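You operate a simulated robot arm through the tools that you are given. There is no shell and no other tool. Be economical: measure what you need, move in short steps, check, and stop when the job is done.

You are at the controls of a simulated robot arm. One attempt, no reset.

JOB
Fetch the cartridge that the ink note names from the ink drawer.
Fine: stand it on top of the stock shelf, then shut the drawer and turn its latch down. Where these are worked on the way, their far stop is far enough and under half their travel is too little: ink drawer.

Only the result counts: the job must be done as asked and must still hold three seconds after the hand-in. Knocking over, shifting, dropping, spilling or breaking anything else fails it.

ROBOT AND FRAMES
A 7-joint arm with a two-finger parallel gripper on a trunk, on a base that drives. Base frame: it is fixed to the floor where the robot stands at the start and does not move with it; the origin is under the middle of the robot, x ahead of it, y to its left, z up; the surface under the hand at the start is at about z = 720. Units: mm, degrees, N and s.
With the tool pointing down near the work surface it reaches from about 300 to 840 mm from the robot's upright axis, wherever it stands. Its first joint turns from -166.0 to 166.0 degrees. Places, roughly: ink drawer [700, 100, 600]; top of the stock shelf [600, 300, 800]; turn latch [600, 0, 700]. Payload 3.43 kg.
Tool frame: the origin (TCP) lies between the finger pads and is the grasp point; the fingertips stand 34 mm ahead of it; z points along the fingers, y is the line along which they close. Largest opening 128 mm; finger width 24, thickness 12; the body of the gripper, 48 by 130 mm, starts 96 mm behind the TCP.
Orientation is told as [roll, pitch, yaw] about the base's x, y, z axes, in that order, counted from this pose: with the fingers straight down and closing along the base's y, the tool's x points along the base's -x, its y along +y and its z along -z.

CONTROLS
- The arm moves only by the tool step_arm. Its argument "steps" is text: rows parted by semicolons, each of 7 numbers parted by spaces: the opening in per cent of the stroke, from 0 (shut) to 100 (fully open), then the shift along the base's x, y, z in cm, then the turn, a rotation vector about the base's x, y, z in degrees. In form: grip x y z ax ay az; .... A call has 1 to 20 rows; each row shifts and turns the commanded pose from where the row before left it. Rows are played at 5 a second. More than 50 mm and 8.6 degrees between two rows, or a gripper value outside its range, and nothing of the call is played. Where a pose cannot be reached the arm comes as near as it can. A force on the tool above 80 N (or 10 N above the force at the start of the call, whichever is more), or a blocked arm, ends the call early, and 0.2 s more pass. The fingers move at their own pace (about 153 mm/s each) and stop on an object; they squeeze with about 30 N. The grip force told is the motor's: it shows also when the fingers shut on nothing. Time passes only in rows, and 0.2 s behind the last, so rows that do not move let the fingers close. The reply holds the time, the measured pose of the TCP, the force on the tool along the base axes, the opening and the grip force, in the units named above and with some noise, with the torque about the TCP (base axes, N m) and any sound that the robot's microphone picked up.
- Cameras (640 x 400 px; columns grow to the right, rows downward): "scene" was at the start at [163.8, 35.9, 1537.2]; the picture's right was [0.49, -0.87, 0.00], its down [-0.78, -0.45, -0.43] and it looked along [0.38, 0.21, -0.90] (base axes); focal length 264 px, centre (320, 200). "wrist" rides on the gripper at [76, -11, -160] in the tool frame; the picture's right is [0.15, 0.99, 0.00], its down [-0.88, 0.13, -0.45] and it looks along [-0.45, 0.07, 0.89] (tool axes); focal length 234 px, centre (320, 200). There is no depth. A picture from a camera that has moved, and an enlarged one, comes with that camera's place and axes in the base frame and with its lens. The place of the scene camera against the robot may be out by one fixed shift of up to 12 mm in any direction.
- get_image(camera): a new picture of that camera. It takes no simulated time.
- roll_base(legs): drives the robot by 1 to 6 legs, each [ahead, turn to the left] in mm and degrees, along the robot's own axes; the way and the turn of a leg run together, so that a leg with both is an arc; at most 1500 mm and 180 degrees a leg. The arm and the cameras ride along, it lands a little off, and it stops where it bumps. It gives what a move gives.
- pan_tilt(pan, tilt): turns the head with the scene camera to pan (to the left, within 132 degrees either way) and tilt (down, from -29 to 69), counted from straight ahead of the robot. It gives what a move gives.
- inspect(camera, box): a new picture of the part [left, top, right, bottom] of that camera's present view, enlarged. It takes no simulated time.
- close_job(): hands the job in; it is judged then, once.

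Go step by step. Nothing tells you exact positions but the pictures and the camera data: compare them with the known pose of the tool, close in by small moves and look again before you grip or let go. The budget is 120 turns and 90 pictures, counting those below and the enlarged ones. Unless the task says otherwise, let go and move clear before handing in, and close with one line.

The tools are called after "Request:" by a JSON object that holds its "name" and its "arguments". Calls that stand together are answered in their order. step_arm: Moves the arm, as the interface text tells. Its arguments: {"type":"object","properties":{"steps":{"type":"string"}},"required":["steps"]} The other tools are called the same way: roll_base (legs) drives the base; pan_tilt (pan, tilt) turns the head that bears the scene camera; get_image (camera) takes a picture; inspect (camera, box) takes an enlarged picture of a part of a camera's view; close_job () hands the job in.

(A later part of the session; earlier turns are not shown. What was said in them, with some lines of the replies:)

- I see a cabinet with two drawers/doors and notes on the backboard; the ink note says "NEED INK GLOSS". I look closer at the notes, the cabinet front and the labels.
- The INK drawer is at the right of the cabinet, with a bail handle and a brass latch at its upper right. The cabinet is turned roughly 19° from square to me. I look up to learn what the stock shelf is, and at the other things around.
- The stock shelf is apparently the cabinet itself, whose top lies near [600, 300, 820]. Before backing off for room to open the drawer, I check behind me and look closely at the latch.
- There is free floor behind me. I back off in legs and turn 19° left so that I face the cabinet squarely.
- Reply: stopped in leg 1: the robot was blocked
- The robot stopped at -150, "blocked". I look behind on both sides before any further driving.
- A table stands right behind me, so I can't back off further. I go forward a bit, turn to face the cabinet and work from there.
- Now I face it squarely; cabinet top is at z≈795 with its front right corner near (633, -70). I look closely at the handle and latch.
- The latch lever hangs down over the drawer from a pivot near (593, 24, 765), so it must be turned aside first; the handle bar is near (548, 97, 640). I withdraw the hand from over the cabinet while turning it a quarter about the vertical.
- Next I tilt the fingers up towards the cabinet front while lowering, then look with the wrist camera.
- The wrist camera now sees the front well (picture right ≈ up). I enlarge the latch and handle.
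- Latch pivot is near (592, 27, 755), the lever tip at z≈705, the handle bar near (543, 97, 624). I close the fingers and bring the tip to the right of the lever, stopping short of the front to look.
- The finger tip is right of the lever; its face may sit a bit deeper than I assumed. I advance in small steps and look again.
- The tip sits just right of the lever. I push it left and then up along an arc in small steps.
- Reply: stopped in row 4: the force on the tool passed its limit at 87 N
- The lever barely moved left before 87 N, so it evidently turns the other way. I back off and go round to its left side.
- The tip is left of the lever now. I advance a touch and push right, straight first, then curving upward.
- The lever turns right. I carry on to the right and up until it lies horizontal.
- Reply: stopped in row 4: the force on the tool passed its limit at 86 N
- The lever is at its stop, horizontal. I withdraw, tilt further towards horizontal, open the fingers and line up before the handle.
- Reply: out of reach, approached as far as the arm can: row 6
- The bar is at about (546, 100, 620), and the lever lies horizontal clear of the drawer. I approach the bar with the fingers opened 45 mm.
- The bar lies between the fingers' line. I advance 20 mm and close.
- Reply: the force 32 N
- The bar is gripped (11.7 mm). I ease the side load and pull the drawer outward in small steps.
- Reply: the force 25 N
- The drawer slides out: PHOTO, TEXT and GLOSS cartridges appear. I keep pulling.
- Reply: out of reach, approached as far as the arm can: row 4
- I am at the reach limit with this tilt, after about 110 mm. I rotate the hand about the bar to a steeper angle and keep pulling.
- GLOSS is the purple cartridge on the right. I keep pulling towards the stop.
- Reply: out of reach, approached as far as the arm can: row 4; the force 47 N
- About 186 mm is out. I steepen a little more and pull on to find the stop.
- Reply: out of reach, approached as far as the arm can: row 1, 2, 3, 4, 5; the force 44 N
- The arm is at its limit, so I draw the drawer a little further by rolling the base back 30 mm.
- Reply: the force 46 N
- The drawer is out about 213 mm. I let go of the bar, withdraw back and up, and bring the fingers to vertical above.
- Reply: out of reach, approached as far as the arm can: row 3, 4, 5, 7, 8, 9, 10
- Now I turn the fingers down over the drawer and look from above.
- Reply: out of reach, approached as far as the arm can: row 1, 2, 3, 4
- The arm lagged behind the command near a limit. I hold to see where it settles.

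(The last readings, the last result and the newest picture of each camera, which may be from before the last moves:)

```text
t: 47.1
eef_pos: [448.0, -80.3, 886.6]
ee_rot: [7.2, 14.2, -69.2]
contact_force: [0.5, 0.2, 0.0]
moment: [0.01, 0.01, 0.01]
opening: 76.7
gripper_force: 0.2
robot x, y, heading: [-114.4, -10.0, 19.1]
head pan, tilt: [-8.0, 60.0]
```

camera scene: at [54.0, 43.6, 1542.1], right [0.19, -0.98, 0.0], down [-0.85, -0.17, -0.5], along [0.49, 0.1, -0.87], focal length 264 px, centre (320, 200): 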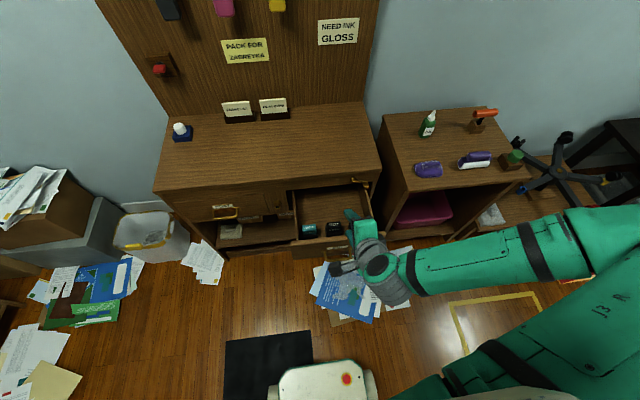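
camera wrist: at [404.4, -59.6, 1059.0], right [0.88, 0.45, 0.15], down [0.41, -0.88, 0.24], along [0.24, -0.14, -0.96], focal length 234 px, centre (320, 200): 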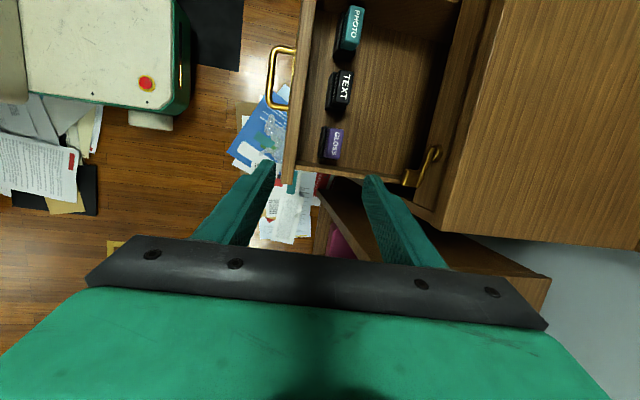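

I level the fingers to straight down and move over the GLOSS cartridge, near (474, -18).

Request:
{"name": "step_arm", "arguments": {"steps": "60 1.3 3 0 -7.75 0.83 0;60 1.3 3 0 -7.75 0.83 0;60 0 0 0 0 0 0"}}

Request:
{"name": "get_image", "arguments": {"camera": "wrist"}}

```text
t: 47.9
eef_pos: [465.9, -20.1, 879.0]
ee_rot: [-0.5, 1.4, -70.3]
contact_force: [0.2, -0.3, 0.9]
moment: [0.03, -0.01, 0.02]
opening: 76.7
gripper_force: 0.1
robot x, y, heading: [-117.4, -10.6, 19.4]
head pan, tilt: [-8.0, 60.0]
```

```text
49 pictures are left
camera wrist: at [431.6, 44.9, 1041.0], right [0.88, 0.47, -0.01], down [0.43, -0.79, 0.43], along [0.2, -0.39, -0.9], focal length 234 px, centre (320, 200)
```

wrist: 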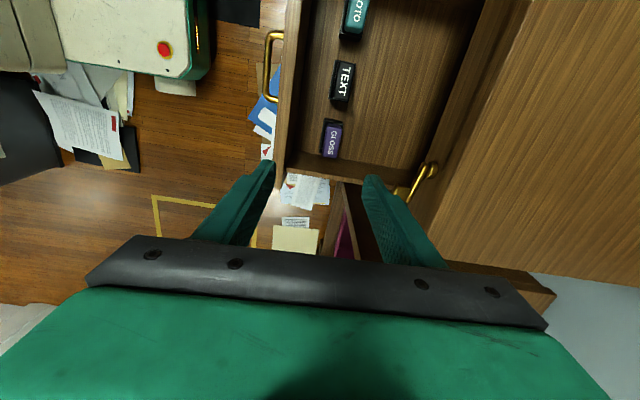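

Request:
{"name": "inspect", "arguments": {"camera": "wrist", "box": [270, 40, 440, 200]}}

Request:
{"name": "inspect", "arguments": {"camera": "scene", "box": [270, 160, 420, 270]}}

```text
2.50 times, centred on (355, 120) of wrist
camera zoom: at [431.6, 44.9, 1041.0], right [0.88, 0.47, -0.01], down [0.43, -0.79, 0.43], along [0.2, -0.39, -0.9], focal length 585 px, centre (232, 400)
```

zoom: 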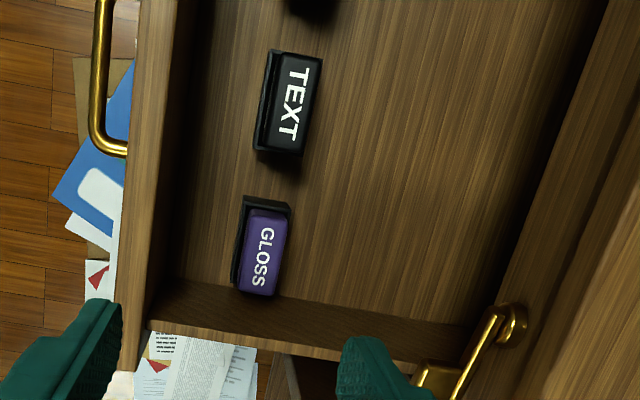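

```text
3.64 times, centred on (345, 215) of scene
camera zoom: at [53.0, 43.5, 1542.1], right [0.19, -0.98, 0.0], down [-0.85, -0.17, -0.5], along [0.49, 0.1, -0.87], focal length 960 px, centre (229, 146)
```

zoom: 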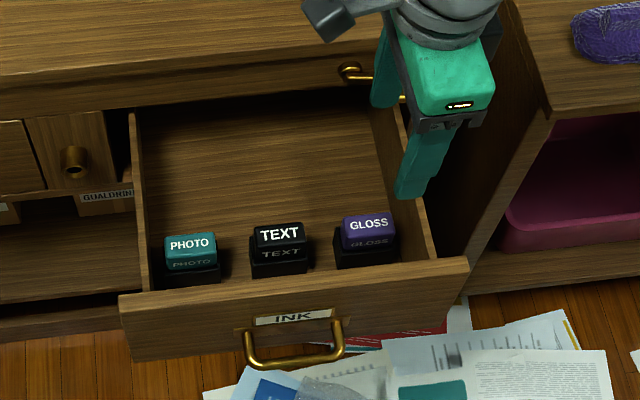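

The cartridge's cap is at about (483, -15, 667), roughly 30-35 mm wide across. I move over it with 56 mm opening and come down to z≈760 to look again.

Request:
{"name": "step_arm", "arguments": {"steps": "44 1.7 0.5 0 -1.12 -0.95 0;44 0 0 -4 0 0 0;44 0 0 -4 0 0 0;44 0 0 -4 0 0 0;44 0 0 0 0 0 0"}}

Request:
{"name": "get_image", "arguments": {"camera": "wrist"}}

Request:
{"name": "inspect", "arguments": {"camera": "scene", "box": [270, 160, 420, 270]}}

```text
t: 49.1
eef_pos: [493.4, -18.4, 772.5]
ee_rot: [1.0, -1.4, -70.0]
contact_force: [0.6, 0.0, 0.5]
moment: [-0.02, -0.02, 0.04]
opening: 56.4
gripper_force: 0.0
robot x, y, heading: [-115.3, -13.5, 19.2]
head pan, tilt: [-8.0, 60.0]
```

```text
46 pictures are left
camera wrist: at [451.8, 52.3, 930.3], right [0.88, 0.48, 0.01], down [0.41, -0.77, 0.48], along [0.24, -0.42, -0.88], focal length 234 px, centre (320, 200)
```

wrist: 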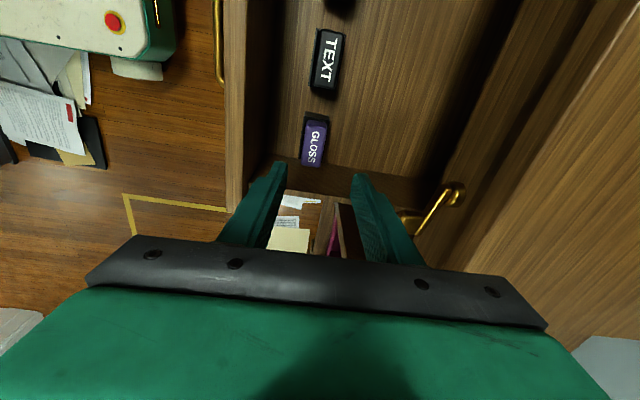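

```text
3.64 times, centred on (345, 215) of scene
camera zoom: at [54.0, 43.9, 1542.1], right [0.19, -0.98, 0.0], down [-0.85, -0.17, -0.5], along [0.49, 0.1, -0.87], focal length 960 px, centre (229, 146)
```

zoom: 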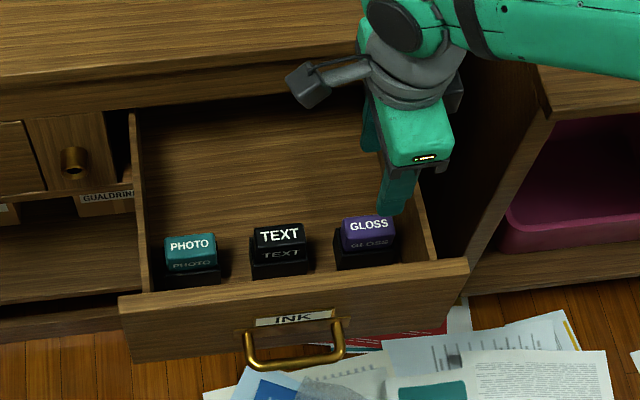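

Aligned across the fingers within a few mm; the hand should go about 9 mm to the left along the cabinet. I correct and go down to just above the cap.

Request:
{"name": "step_arm", "arguments": {"steps": "44 -0.7 0.72 0 0.9 1.3 0;44 0 0 -3 0 0 0;44 0 0 -2.5 0 0 0;44 0 0 0 0 0 0"}}

Request:
{"name": "get_image", "arguments": {"camera": "wrist"}}

Request:
{"name": "inspect", "arguments": {"camera": "scene", "box": [270, 160, 420, 270]}}

```text
t: 50.1
eef_pos: [483.9, -12.8, 716.7]
ee_rot: [0.1, -0.1, -70.1]
contact_force: [0.0, -0.6, -0.4]
moment: [0.01, -0.02, -0.02]
opening: 56.3
gripper_force: 0.0
robot x, y, heading: [-113.8, -5.4, 19.4]
head pan, tilt: [-8.0, 60.0]
```

```text
44 pictures are left
camera wrist: at [446.3, 55.6, 876.1], right [0.88, 0.48, 0.0], down [0.42, -0.78, 0.46], along [0.22, -0.4, -0.89], focal length 234 px, centre (320, 200)
```

wrist: 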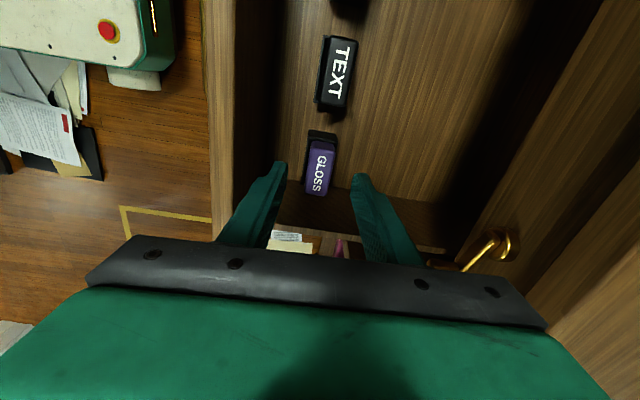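

```text
3.64 times, centred on (345, 215) of scene
camera zoom: at [54.0, 43.9, 1542.1], right [0.19, -0.98, 0.0], down [-0.85, -0.17, -0.5], along [0.49, 0.1, -0.87], focal length 960 px, centre (229, 146)
```

zoom: 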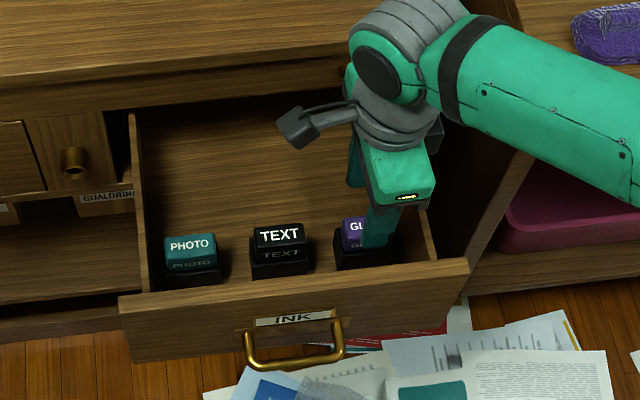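

The fingers straddle the cap. I shift 5 mm left and descend around the cartridge.

Request:
{"name": "step_arm", "arguments": {"steps": "44 -0.2 0.45 -1.2 0 0 0;44 0 0 -1.3 0 0 0;44 0 0 -1.3 0 0 0;44 0 0 -1.2 0 0 0;44 0 0 0 0 0 0"}}

Request:
{"name": "get_image", "arguments": {"camera": "wrist"}}

```text
t: 51.3
eef_pos: [483.7, -7.0, 667.8]
ee_rot: [0.1, -0.1, -70.0]
contact_force: [-0.6, -0.2, -0.4]
moment: [-0.02, 0.01, -0.01]
opening: 56.4
gripper_force: 0.1
robot x, y, heading: [-115.4, -12.1, 19.2]
head pan, tilt: [-8.0, 60.0]
```

```text
42 pictures are left
camera wrist: at [445.3, 61.1, 826.6], right [0.88, 0.48, 0.0], down [0.42, -0.78, 0.46], along [0.22, -0.4, -0.89], focal length 234 px, centre (320, 200)
```

wrist: 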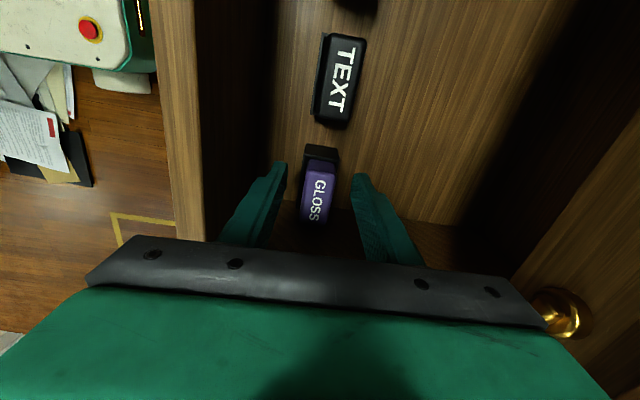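

The cap lies centred between the fingers. I go 9 mm lower and close.

Request:
{"name": "step_arm", "arguments": {"steps": "44 0 0 -0.9 0 0 0;20 0 0 0 0 0 0;0 0 0 0 0 0 0;0 0 0 0 0 0 0;0 0 0 0 0 0 0"}}

Request:
{"name": "get_image", "arguments": {"camera": "wrist"}}

```text
t: 52.5
eef_pos: [483.2, -6.6, 658.0]
ee_rot: [0.1, -0.1, -70.1]
contact_force: [-1.3, -1.4, 5.0]
moment: [-0.13, 0.1, -0.19]
opening: 24.9
gripper_force: 30.1
robot x, y, heading: [-117.3, -10.5, 19.0]
head pan, tilt: [-8.0, 60.0]
```

```text
41 pictures are left
camera wrist: at [445.1, 61.8, 818.2], right [0.88, 0.48, 0.0], down [0.42, -0.78, 0.46], along [0.22, -0.4, -0.89], focal length 234 px, centre (320, 200)
```

wrist: 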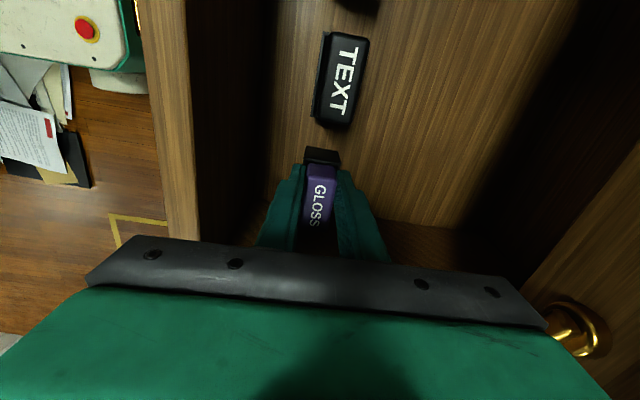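

Gripped at 24.9 mm. I lift a little and check that the whole cartridge comes along.

Request:
{"name": "step_arm", "arguments": {"steps": "0 0 0 1 0 0 0;0 0 0 1.5 0 0 0;0 0 0 2.5 0 0 0;0 0 0 3 0 0 0;0 0 0 0 0 0 0"}}

Request:
{"name": "get_image", "arguments": {"camera": "wrist"}}

Request:
{"name": "inspect", "arguments": {"camera": "scene", "box": [270, 150, 420, 270]}}

```text
t: 53.7
eef_pos: [481.9, -6.6, 738.7]
ee_rot: [0.1, -0.2, -70.0]
contact_force: [0.5, 0.7, 0.2]
moment: [0.01, 0.01, 0.03]
opening: 24.8
gripper_force: 29.8
robot x, y, heading: [-115.6, -7.8, 19.1]
head pan, tilt: [-8.0, 60.0]
```

```text
40 pictures are left
camera wrist: at [444.4, 61.6, 898.3], right [0.88, 0.48, 0.0], down [0.42, -0.78, 0.46], along [0.22, -0.4, -0.89], focal length 234 px, centre (320, 200)
```

wrist: 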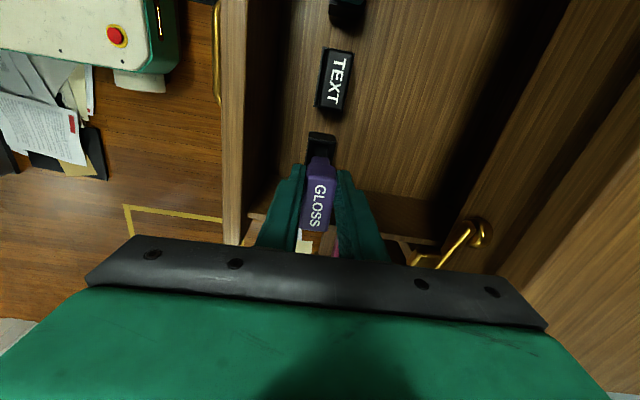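

```text
3.33 times, centred on (345, 210) of scene
camera zoom: at [54.0, 43.9, 1542.1], right [0.19, -0.98, 0.0], down [-0.85, -0.17, -0.5], along [0.49, 0.1, -0.87], focal length 880 px, centre (237, 167)
```

zoom: 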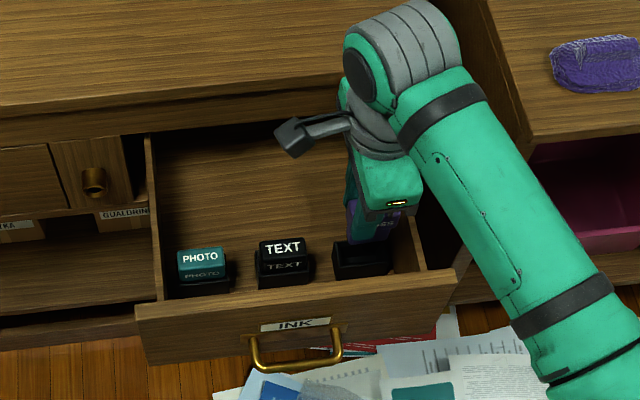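

The purple cartridge slid out of its black holder cleanly. I raise it well above the cabinet top and carry it to around (607, 203).

Request:
{"name": "step_arm", "arguments": {"steps": "0 0 0 3.2 0 0 0;0 0 0 3.2 0 0 0;0 0 0 3.2 0 0 0;0 0 0 3.2 0 0 0;0 0 0 3.2 0 0 0;0 0 0 2 0 0 0;0 1.79 3 0 0 0 0;0 1.79 3 0 0 0 0;0 1.79 3 0 0 0 0;0 1.79 3 0 0 0 0;0 1.79 3 0 0 0 0;0 1.79 3 0 0 0 0;0 1.79 3 0 0 0 0;0 0 0 0 0 0 0"}}

Request:
{"name": "get_image", "arguments": {"camera": "wrist"}}

Request:
{"name": "get_image", "arguments": {"camera": "scene"}}

```text
t: 56.7
eef_pos: [609.0, 204.2, 917.3]
ee_rot: [0.0, -0.1, -70.1]
contact_force: [-0.1, -0.4, -1.0]
moment: [0.03, 0.0, 0.01]
opening: 25.0
gripper_force: 29.8
robot x, y, heading: [-117.2, -7.0, 19.3]
head pan, tilt: [-8.0, 60.0]
```

```text
38 pictures are left
camera wrist: at [571.1, 272.5, 1076.5], right [0.88, 0.48, 0.0], down [0.42, -0.78, 0.46], along [0.22, -0.4, -0.89], focal length 234 px, centre (320, 200)
```

wrist: 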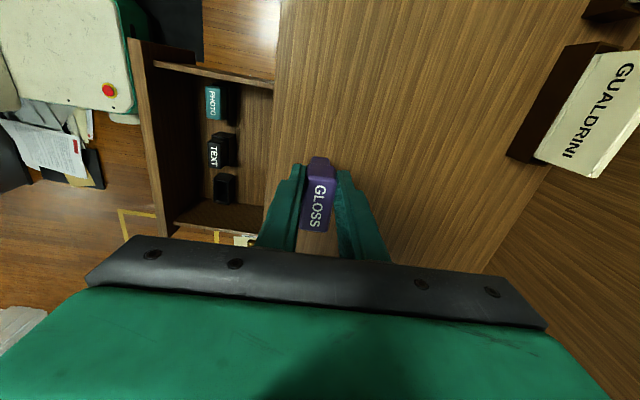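

```text
37 pictures are left
camera scene: at [54.0, 44.0, 1542.1], right [0.19, -0.98, 0.0], down [-0.85, -0.17, -0.5], along [0.49, 0.1, -0.87], focal length 264 px, centre (320, 200)
```

scene: 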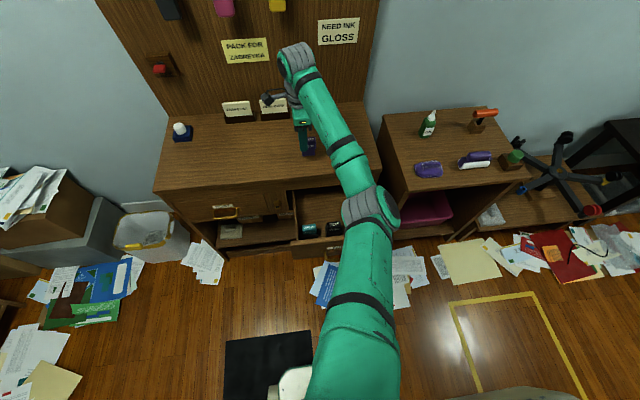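

The hand is about 64 mm in from the front edge, clear of everything. I lower towards the top surface.

Request:
{"name": "step_arm", "arguments": {"steps": "0 0 0 -2.5 0 0 0;0 0 0 -2 0 0 0;0 0 0 -1.2 0 0 0;0 0 0 0 0 0 0"}}

Request:
{"name": "inspect", "arguments": {"camera": "scene", "box": [270, 110, 350, 180]}}

```text
t: 57.7
eef_pos: [608.0, 203.8, 863.2]
ee_rot: [0.3, -0.3, -70.0]
contact_force: [2.3, 1.8, 39.6]
moment: [-0.14, -0.27, 0.09]
opening: 25.2
gripper_force: 30.0
robot x, y, heading: [-117.8, -11.1, 19.2]
head pan, tilt: [-8.0, 60.0]
```

```text
5.71 times, centred on (310, 145) of scene
camera zoom: at [53.0, 43.7, 1542.2], right [0.19, -0.98, 0.0], down [-0.85, -0.17, -0.5], along [0.49, 0.1, -0.87], focal length 1508 px, centre (377, 514)
```

zoom: 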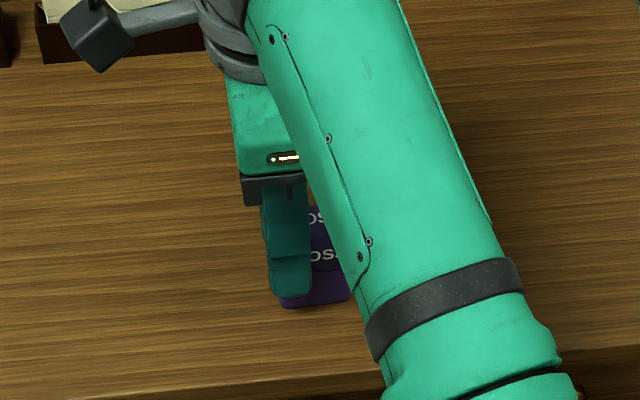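

It touches the surface (40 N up). I ease up 2 mm and open the fingers.

Request:
{"name": "step_arm", "arguments": {"steps": "0 0 0 0.15 0 0 0;0 0 0 0 0 0 0"}}

```text
t: 58.3
eef_pos: [607.1, 203.3, 864.2]
ee_rot: [0.2, -0.1, -70.0]
contact_force: [7.7, 3.6, 35.6]
moment: [-0.03, -0.42, 0.09]
opening: 25.1
gripper_force: 30.6
robot x, y, heading: [-113.9, -8.4, 19.2]
head pan, tilt: [-8.0, 60.0]
```

Request:
{"name": "step_arm", "arguments": {"steps": "0 0 0 0.2 0 0 0;0 0 0 0 0 0 0"}}

```text
t: 58.9
eef_pos: [606.5, 202.9, 864.5]
ee_rot: [-0.1, -0.2, -70.1]
contact_force: [4.8, 1.6, 16.2]
moment: [0.11, -0.32, 0.01]
opening: 24.6
gripper_force: 30.1
robot x, y, heading: [-117.9, -9.2, 19.2]
head pan, tilt: [-8.0, 60.0]
```

Request:
{"name": "step_arm", "arguments": {"steps": "0 0 0 0.12 0 0 0;22 0 0 0 0 0 0;26 0 0 0 0 0 0;32 0 0 0 0 0 0;40 0 0 0 0 0 0;40 0 0 2 0 0 0;40 0 0 3 0 0 0;40 0 0 4 0 0 0;40 0 0 4 0 0 0"}}

Request:
{"name": "get_image", "arguments": {"camera": "wrist"}}

```text
t: 60.9
eef_pos: [607.2, 201.9, 993.7]
ee_rot: [-0.1, -0.1, -70.0]
contact_force: [0.5, 0.2, 0.0]
moment: [-0.02, -0.02, -0.01]
opening: 51.2
gripper_force: 0.0
robot x, y, heading: [-114.4, -8.2, 19.1]
head pan, tilt: [-8.0, 60.0]
```

```text
35 pictures are left
camera wrist: at [569.7, 271.0, 1154.0], right [0.88, 0.48, 0.0], down [0.42, -0.78, 0.46], along [0.22, -0.4, -0.89], focal length 234 px, centre (320, 200)
```

wrist: 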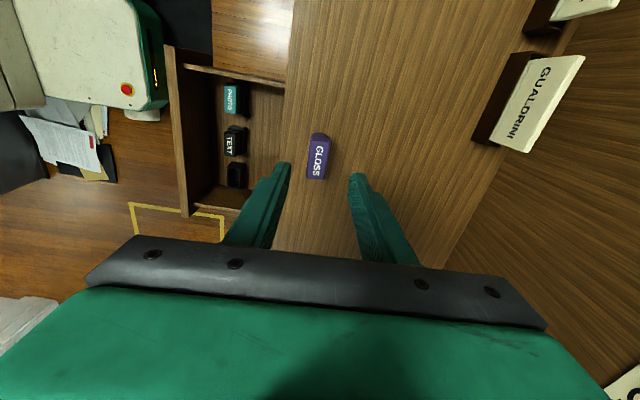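

The GLOSS cartridge stands on the shelf top. I close the fingers, go back to in front of the open drawer (high), and then down to push on its front above the handle.

Request:
{"name": "step_arm", "arguments": {"steps": "20 -3.14 -2.42 0 0 0 0;0 -3.14 -2.42 0 0 0 0;0 -3.14 -2.42 0 0 0 0;0 -3.14 -2.42 0 0 0 0;0 -3.14 -2.42 0 0 0 0;0 -3.14 -2.42 0 0 0 0;0 -3.14 -2.42 0 0 0 0;0 -3.14 -2.42 0 0 0 0;0 0 0 0 0 0 0"}}

Request:
{"name": "get_image", "arguments": {"camera": "wrist"}}

Request:
{"name": "get_image", "arguments": {"camera": "scene"}}

```text
t: 62.9
eef_pos: [356.3, 9.1, 995.3]
ee_rot: [0.1, -0.1, -69.9]
contact_force: [0.2, 1.4, 0.8]
moment: [0.02, -0.01, 0.0]
opening: 0.1
gripper_force: 30.1
robot x, y, heading: [-116.2, -10.1, 19.2]
head pan, tilt: [-8.0, 60.0]
```

```text
34 pictures are left
camera wrist: at [319.1, 76.8, 1155.3], right [0.88, 0.48, 0.0], down [0.42, -0.78, 0.46], along [0.22, -0.4, -0.89], focal length 234 px, centre (320, 200)
```

wrist: 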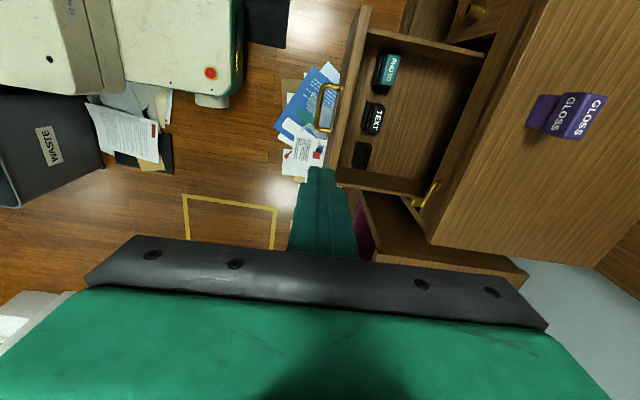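

```text
33 pictures are left
camera scene: at [54.0, 43.9, 1542.1], right [0.19, -0.98, 0.0], down [-0.85, -0.17, -0.5], along [0.49, 0.1, -0.87], focal length 264 px, centre (320, 200)
```

scene: 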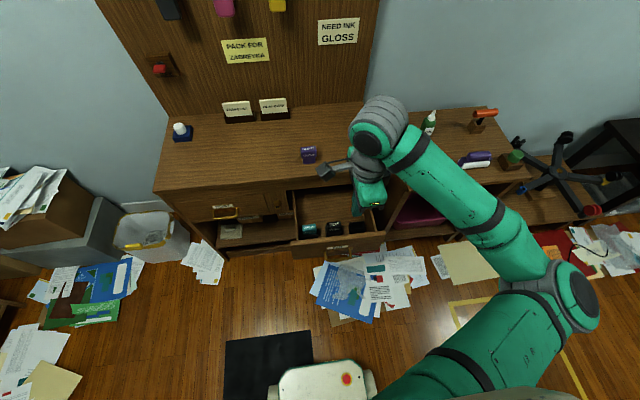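

The drawer front's outer face is at about 30 mm ahead of the fingers. I lower to z≈725 beside it.

Request:
{"name": "step_arm", "arguments": {"steps": "0 0 0 -4.5 0 0 0;0 0 0 -4.5 0 0 0;0 0 0 -4.5 0 0 0;0 0 0 -4.5 0 0 0;0 0 0 -4 0 0 0;0 0 0 -3 0 0 0;0 0 0 -2 0 0 0;0 0 0 0 0 0 0"}}

Request:
{"name": "get_image", "arguments": {"camera": "wrist"}}

```text
t: 64.7
eef_pos: [358.9, 10.5, 725.0]
ee_rot: [0.1, -0.1, -70.0]
contact_force: [0.0, -0.7, 0.4]
moment: [-0.01, 0.0, 0.0]
opening: 0.0
gripper_force: 30.0
robot x, y, heading: [-117.5, -9.7, 19.2]
head pan, tilt: [-8.0, 60.0]
```

```text
32 pictures are left
camera wrist: at [320.5, 79.1, 883.8], right [0.88, 0.48, 0.0], down [0.42, -0.78, 0.46], along [0.22, -0.4, -0.89], focal length 234 px, centre (320, 200)
```

wrist: 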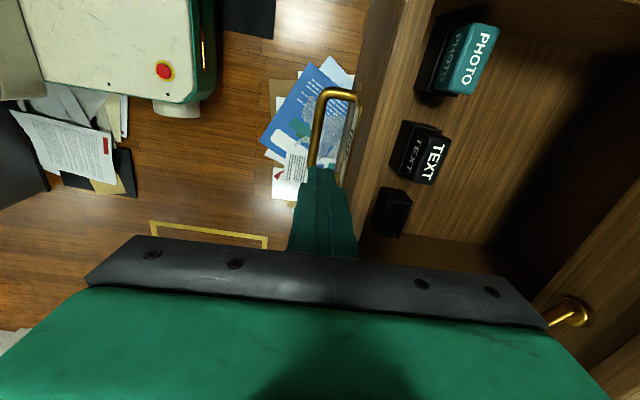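

The fingers are just outside the front, above the handle. I push the drawer in.

Request:
{"name": "step_arm", "arguments": {"steps": "0 1.9 0.63 0 0 0 0;0 1.9 0.63 0 0 0 0;0 1.9 0.63 0 0 0 0;0 1.9 0.63 0 0 0 0;0 1.9 0.63 0 0 0 0;0 1.9 0.63 0 0 0 0;0 1.9 0.63 0 0 0 0;0 1.9 0.63 0 0 0 0"}}

Request:
{"name": "get_image", "arguments": {"camera": "scene"}}

```text
t: 66.5
eef_pos: [509.3, 60.6, 727.9]
ee_rot: [0.1, -0.1, -70.0]
contact_force: [0.4, -0.1, 0.7]
moment: [0.02, -0.04, -0.01]
opening: 0.0
gripper_force: 30.2
robot x, y, heading: [-113.3, -6.9, 19.0]
head pan, tilt: [-8.0, 60.0]
```

```text
31 pictures are left
camera scene: at [53.9, 43.9, 1542.1], right [0.19, -0.98, 0.0], down [-0.85, -0.17, -0.5], along [0.49, 0.1, -0.87], focal length 264 px, centre (320, 200)
```

scene: 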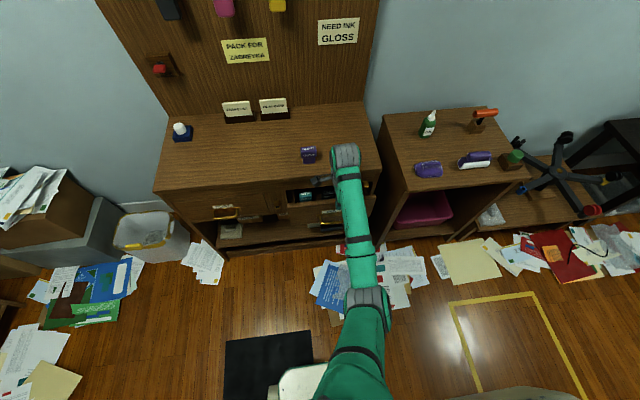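

The drawer moves in freely. I push on to the closed stop in smaller steps.

Request:
{"name": "step_arm", "arguments": {"steps": "0 1.42 0.48 0 0 0 0;0 1.42 0.48 0 0 0 0;0 1.42 0.48 0 0 0 0;0 0.95 0.32 0 0 0 0;0 0.95 0.32 0 0 0 0;0 0.48 0.16 0 0 0 0;0 0.48 0.16 0 0 0 0;0 0.48 0.16 0 0 0 0;0 0.48 0.16 0 0 0 0"}}

Request:
{"name": "get_image", "arguments": {"camera": "wrist"}}

Request:
{"name": "inspect", "arguments": {"camera": "scene", "box": [270, 130, 420, 250]}}

```text
t: 67.9
eef_pos: [567.3, 80.0, 724.0]
ee_rot: [-0.8, 0.1, -70.3]
contact_force: [-37.5, -3.9, 21.0]
moment: [0.18, -3.25, -0.36]
opening: 0.1
gripper_force: 30.1
robot x, y, heading: [-116.6, -8.9, 19.2]
head pan, tilt: [-8.0, 60.0]
stopped in row 7: the force on the tool passed its limit at 92 N (the readings are from after the stop); the commanded pose is now the measured one
```

```text
30 pictures are left
camera wrist: at [532.6, 149.1, 884.9], right [0.88, 0.47, -0.01], down [0.43, -0.78, 0.45], along [0.2, -0.4, -0.89], focal length 234 px, centre (320, 200)
```

wrist: 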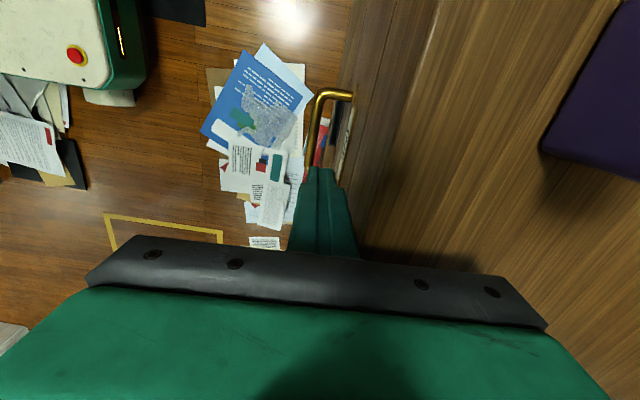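

```text
3.33 times, centred on (345, 190) of scene
camera zoom: at [51.6, 43.3, 1542.3], right [0.19, -0.98, 0.0], down [-0.85, -0.17, -0.5], along [0.49, 0.1, -0.87], focal length 880 px, centre (237, 233)
```

zoom: 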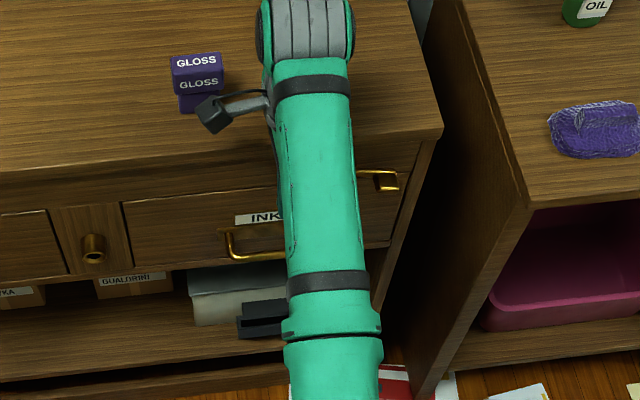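

The drawer seems shut. I back off and check it.

Request:
{"name": "step_arm", "arguments": {"steps": "0 -1.9 -0.63 0 0 0 0;0 -2.8 -0.95 0 0 0 0;0 -2.8 -0.95 0 0 0 0;0 -2.8 -0.95 0 0 0 0;0 -2.8 -0.95 0 0 0 0"}}

Request:
{"name": "get_image", "arguments": {"camera": "wrist"}}

Request:
{"name": "inspect", "arguments": {"camera": "scene", "box": [270, 130, 420, 250]}}

```text
t: 69.1
eef_pos: [440.1, 37.2, 721.4]
ee_rot: [-0.7, 0.1, -70.1]
contact_force: [0.1, 1.7, -0.7]
moment: [-0.12, -0.01, -0.01]
opening: 0.0
gripper_force: 30.0
robot x, y, heading: [-117.8, -12.4, 19.2]
head pan, tilt: [-8.0, 60.0]
```

```text
28 pictures are left
camera wrist: at [403.8, 106.1, 882.3], right [0.88, 0.47, -0.01], down [0.43, -0.78, 0.45], along [0.21, -0.4, -0.89], focal length 234 px, centre (320, 200)
```

wrist: 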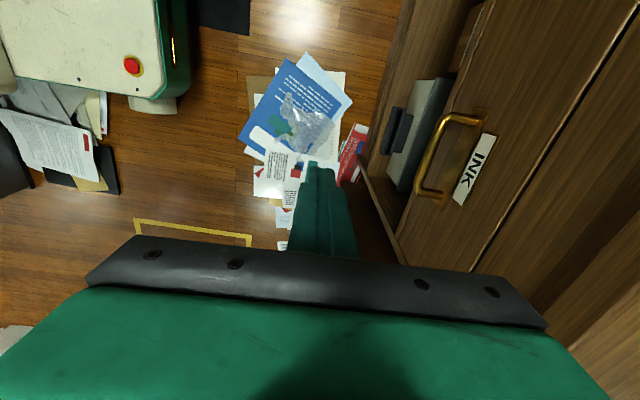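

```text
3.33 times, centred on (345, 190) of scene
camera zoom: at [53.7, 44.0, 1542.1], right [0.19, -0.98, 0.0], down [-0.85, -0.17, -0.5], along [0.49, 0.1, -0.87], focal length 880 px, centre (237, 233)
```

zoom: 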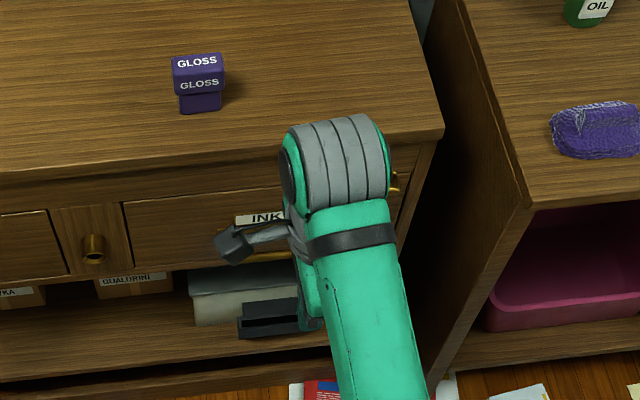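

The drawer is flush. Next I tilt the closed fingers forward again and bring them in front of and above the lever.

Request:
{"name": "step_arm", "arguments": {"steps": "0 1 -1.23 1 2.54 -7.58 0;0 1 -1.23 1 2.54 -7.58 0;0 1 -1.23 1 2.54 -7.58 0;0 1 -1.23 1 2.54 -7.58 0;0 1 -1.23 1 2.54 -7.58 0;0 1 -1.23 1 2.54 -7.58 0;0 1 -1.23 1 2.54 -7.58 0;0 0 0 0 0 0 0"}}

Request:
{"name": "get_image", "arguments": {"camera": "wrist"}}

Request:
{"name": "inspect", "arguments": {"camera": "scene", "box": [270, 130, 420, 250]}}

```text
t: 70.9
eef_pos: [508.5, -51.3, 794.7]
ee_rot: [55.3, -1.2, -70.6]
contact_force: [1.0, -0.5, -0.2]
moment: [0.02, 0.01, 0.0]
opening: 0.0
gripper_force: 31.1
robot x, y, heading: [-115.2, -11.3, 19.0]
head pan, tilt: [-8.0, 60.0]
```

```text
26 pictures are left
camera wrist: at [352.6, -21.9, 874.3], right [0.48, 0.34, 0.81], down [0.01, -0.92, 0.38], along [0.88, -0.18, -0.44], focal length 234 px, centre (320, 200)
```

wrist: 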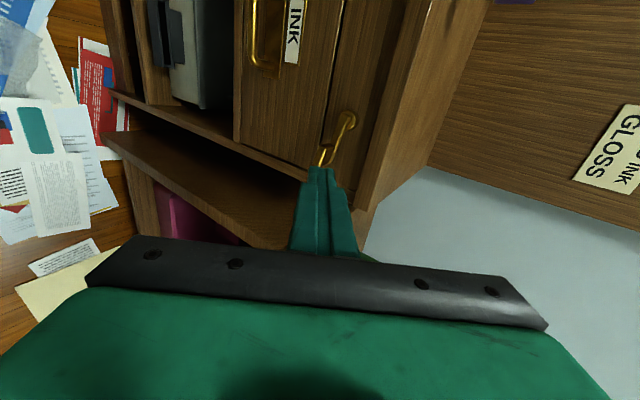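

```text
3.33 times, centred on (345, 190) of scene
camera zoom: at [53.4, 43.6, 1542.1], right [0.19, -0.98, 0.0], down [-0.85, -0.17, -0.5], along [0.49, 0.1, -0.87], focal length 880 px, centre (237, 233)
```

zoom: 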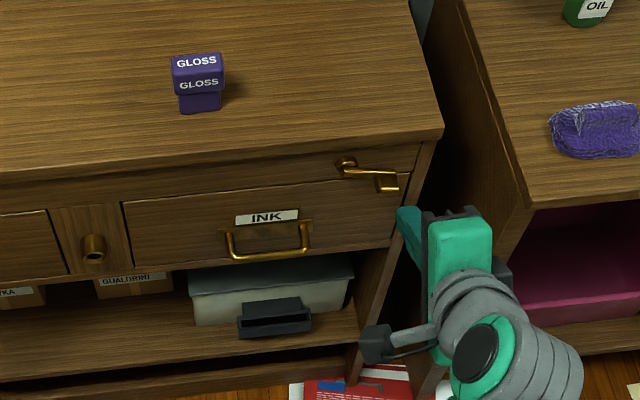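

Clear view: pivot at (595, 26, 749), lever tip near (592, -20, 742). I advance the closed tip to just above the lever's outer end.

Request:
{"name": "step_arm", "arguments": {"steps": "0 2 0.95 0 0 0 0;0 2 0.95 0 0 0 0;0 1.1 0.6 0 0 0 0;0 0.8 0.35 0 0 0 0;0 0 0 0 0 0 0"}}

Request:
{"name": "get_image", "arguments": {"camera": "wrist"}}

Request:
{"name": "inspect", "arguments": {"camera": "scene", "box": [270, 130, 420, 250]}}

```text
t: 72.1
eef_pos: [567.8, -20.6, 792.4]
ee_rot: [55.2, -1.1, -70.7]
contact_force: [0.6, 0.8, -0.5]
moment: [-0.01, 0.02, 0.01]
opening: 0.2
gripper_force: 30.5
robot x, y, heading: [-117.0, -8.8, 19.2]
head pan, tilt: [-8.0, 60.0]
```

```text
24 pictures are left
camera wrist: at [412.1, 7.2, 874.0], right [0.48, 0.34, 0.81], down [0.01, -0.92, 0.38], along [0.88, -0.18, -0.44], focal length 234 px, centre (320, 200)
```

wrist: 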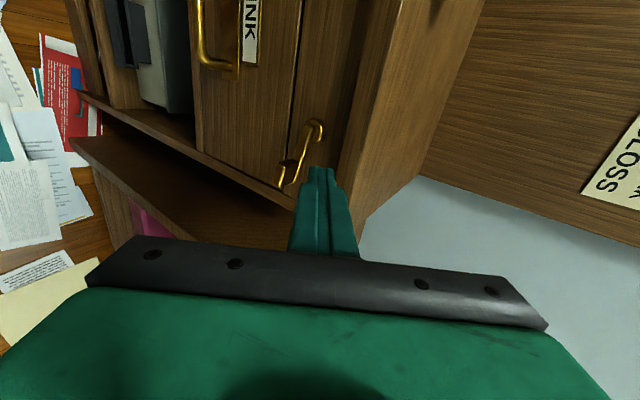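

```text
3.33 times, centred on (345, 190) of scene
camera zoom: at [53.4, 43.6, 1542.1], right [0.19, -0.98, 0.0], down [-0.85, -0.17, -0.5], along [0.49, 0.1, -0.87], focal length 880 px, centre (237, 233)
```

zoom: 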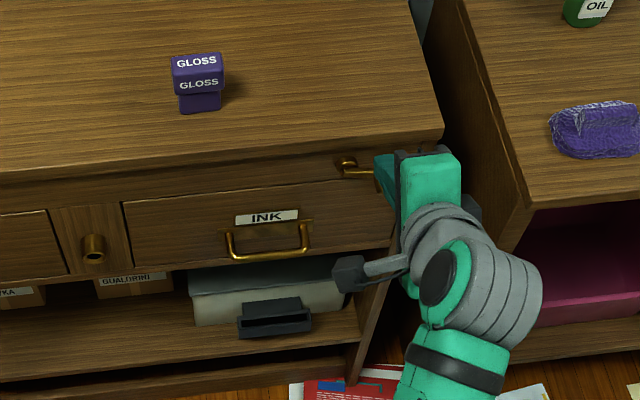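

The tip is above the lever's outer end. I push down, then curve left beneath the pivot.

Request:
{"name": "step_arm", "arguments": {"steps": "0 0 0 -1 0 0 0;0 0.03 -0.1 -1.1 0 0 0;0 0.1 -0.28 -1.1 0 0 0;0 0.1 -0.28 -1.1 0 0 0;0 0 0 -0.5 0 0 0"}}

Request:
{"name": "get_image", "arguments": {"camera": "wrist"}}

```text
t: 73.3
eef_pos: [569.6, -27.1, 745.0]
ee_rot: [55.3, -1.1, -70.7]
contact_force: [0.2, 0.2, 0.9]
moment: [0.03, -0.03, -0.05]
opening: 0.1
gripper_force: 30.5
robot x, y, heading: [-116.0, -5.8, 19.2]
head pan, tilt: [-8.0, 60.0]
```

```text
22 pictures are left
camera wrist: at [413.2, 0.4, 825.7], right [0.48, 0.34, 0.81], down [0.01, -0.92, 0.38], along [0.88, -0.18, -0.44], focal length 234 px, centre (320, 200)
```

wrist: 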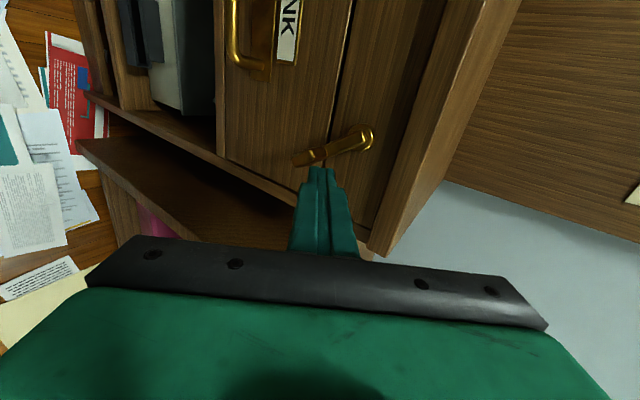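

The lever is halfway down. I continue left and down, until it stops.

Request:
{"name": "step_arm", "arguments": {"steps": "0 -0.16 0.5 -0.8 0 0 0;0 -0.2 0.6 -0.7 0 0 0;0 -0.2 0.6 -0.5 0 0 0;0 -0.2 0.6 -0.3 0 0 0;0 -0.13 0.4 0 0 0 0;0 -0.13 0.4 0 0 0 0;0 0 0 0 0 0 0"}}

Request:
{"name": "get_image", "arguments": {"camera": "wrist"}}

```text
t: 74.9
eef_pos: [561.8, -5.9, 724.3]
ee_rot: [55.4, -1.4, -71.7]
contact_force: [39.4, -52.0, -5.0]
moment: [-0.58, -0.09, -1.18]
opening: 0.0
gripper_force: 29.9
robot x, y, heading: [-114.3, -12.8, 18.9]
head pan, tilt: [-8.0, 60.0]
```

```text
21 pictures are left
camera wrist: at [405.2, 24.0, 803.5], right [0.48, 0.33, 0.81], down [-0.01, -0.92, 0.39], along [0.88, -0.2, -0.44], focal length 234 px, centre (320, 200)
```

wrist: 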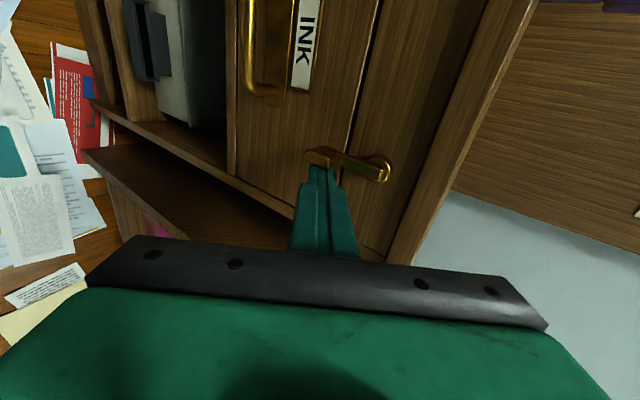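

The lever presses against its down stop (65 N). I back off sideways and out, and check everything.

Request:
{"name": "step_arm", "arguments": {"steps": "0 0.25 -0.76 0 0 0 0;0 0.25 -0.76 0 0 0 0;0 -2.4 -0.8 0 0 0 0;0 -2.8 -0.95 0 0 0 0;0 -2.8 -0.95 0 0 0 0;0 -2.8 -0.95 2 0 0 0;0 0.9 -2.8 2 0 0 0;0 0.9 -2.8 2 0 0 0"}}

Request:
{"name": "get_image", "arguments": {"camera": "wrist"}}

Request:
{"name": "inspect", "arguments": {"camera": "scene", "box": [270, 130, 420, 250]}}

Request:
{"name": "get_image", "arguments": {"camera": "scene"}}

```text
t: 76.7
eef_pos: [474.0, -103.8, 785.1]
ee_rot: [55.2, -1.0, -70.6]
contact_force: [-0.1, 0.2, 0.0]
moment: [-0.03, -0.04, 0.02]
opening: 0.0
gripper_force: 29.8
robot x, y, heading: [-115.8, -9.6, 19.0]
head pan, tilt: [-8.0, 60.0]
```

```text
20 pictures are left
camera wrist: at [317.8, -76.7, 865.7], right [0.48, 0.34, 0.81], down [0.01, -0.92, 0.38], along [0.88, -0.18, -0.44], focal length 234 px, centre (320, 200)
```

wrist: 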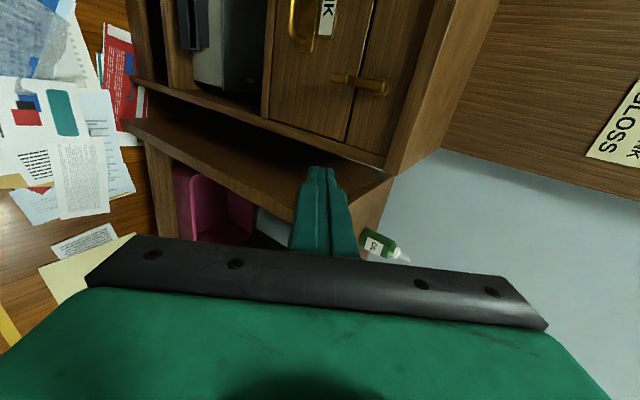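

```text
3.33 times, centred on (345, 190) of scene
camera zoom: at [53.4, 43.5, 1542.1], right [0.19, -0.98, 0.0], down [-0.85, -0.17, -0.5], along [0.49, 0.1, -0.87], focal length 880 px, centre (237, 233)
```

zoom: 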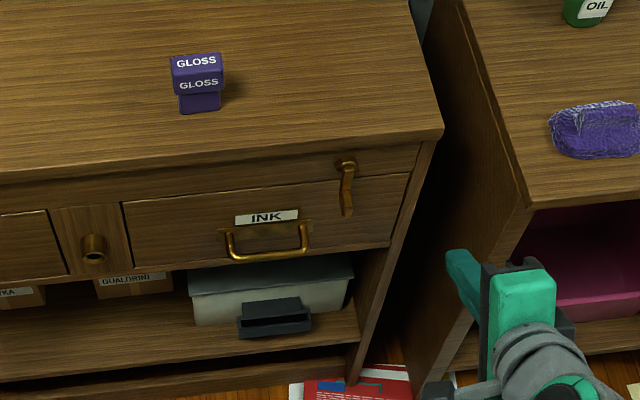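

```text
18 pictures are left
camera scene: at [53.4, 43.5, 1542.1], right [0.19, -0.98, 0.0], down [-0.85, -0.17, -0.5], along [0.49, 0.1, -0.87], focal length 264 px, centre (320, 200)
```

scene: 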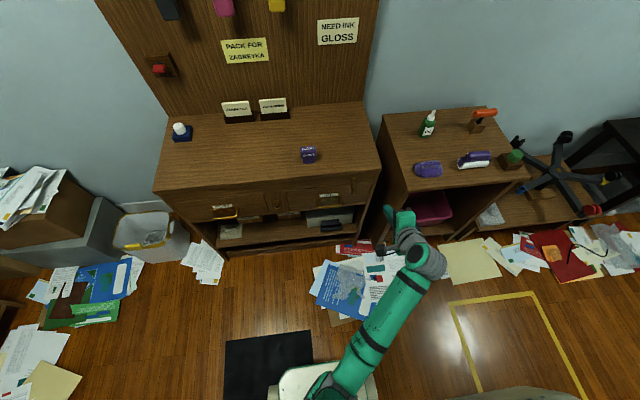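

The GLOSS cartridge stands on the shelf top, the drawer is flush, its lever hangs down as at the start, and the hand is clear, so I hand it in.

Request:
{"name": "close_job", "arguments": {}}

```text
The job is handed in.
```

The GLOSS cartridge stands on top of the stock shelf, the ink drawer is shut, its latch is turned down, and the job is handed in; while reversing early on, the robot touched the furniture behind it, and I saw nothing moved.
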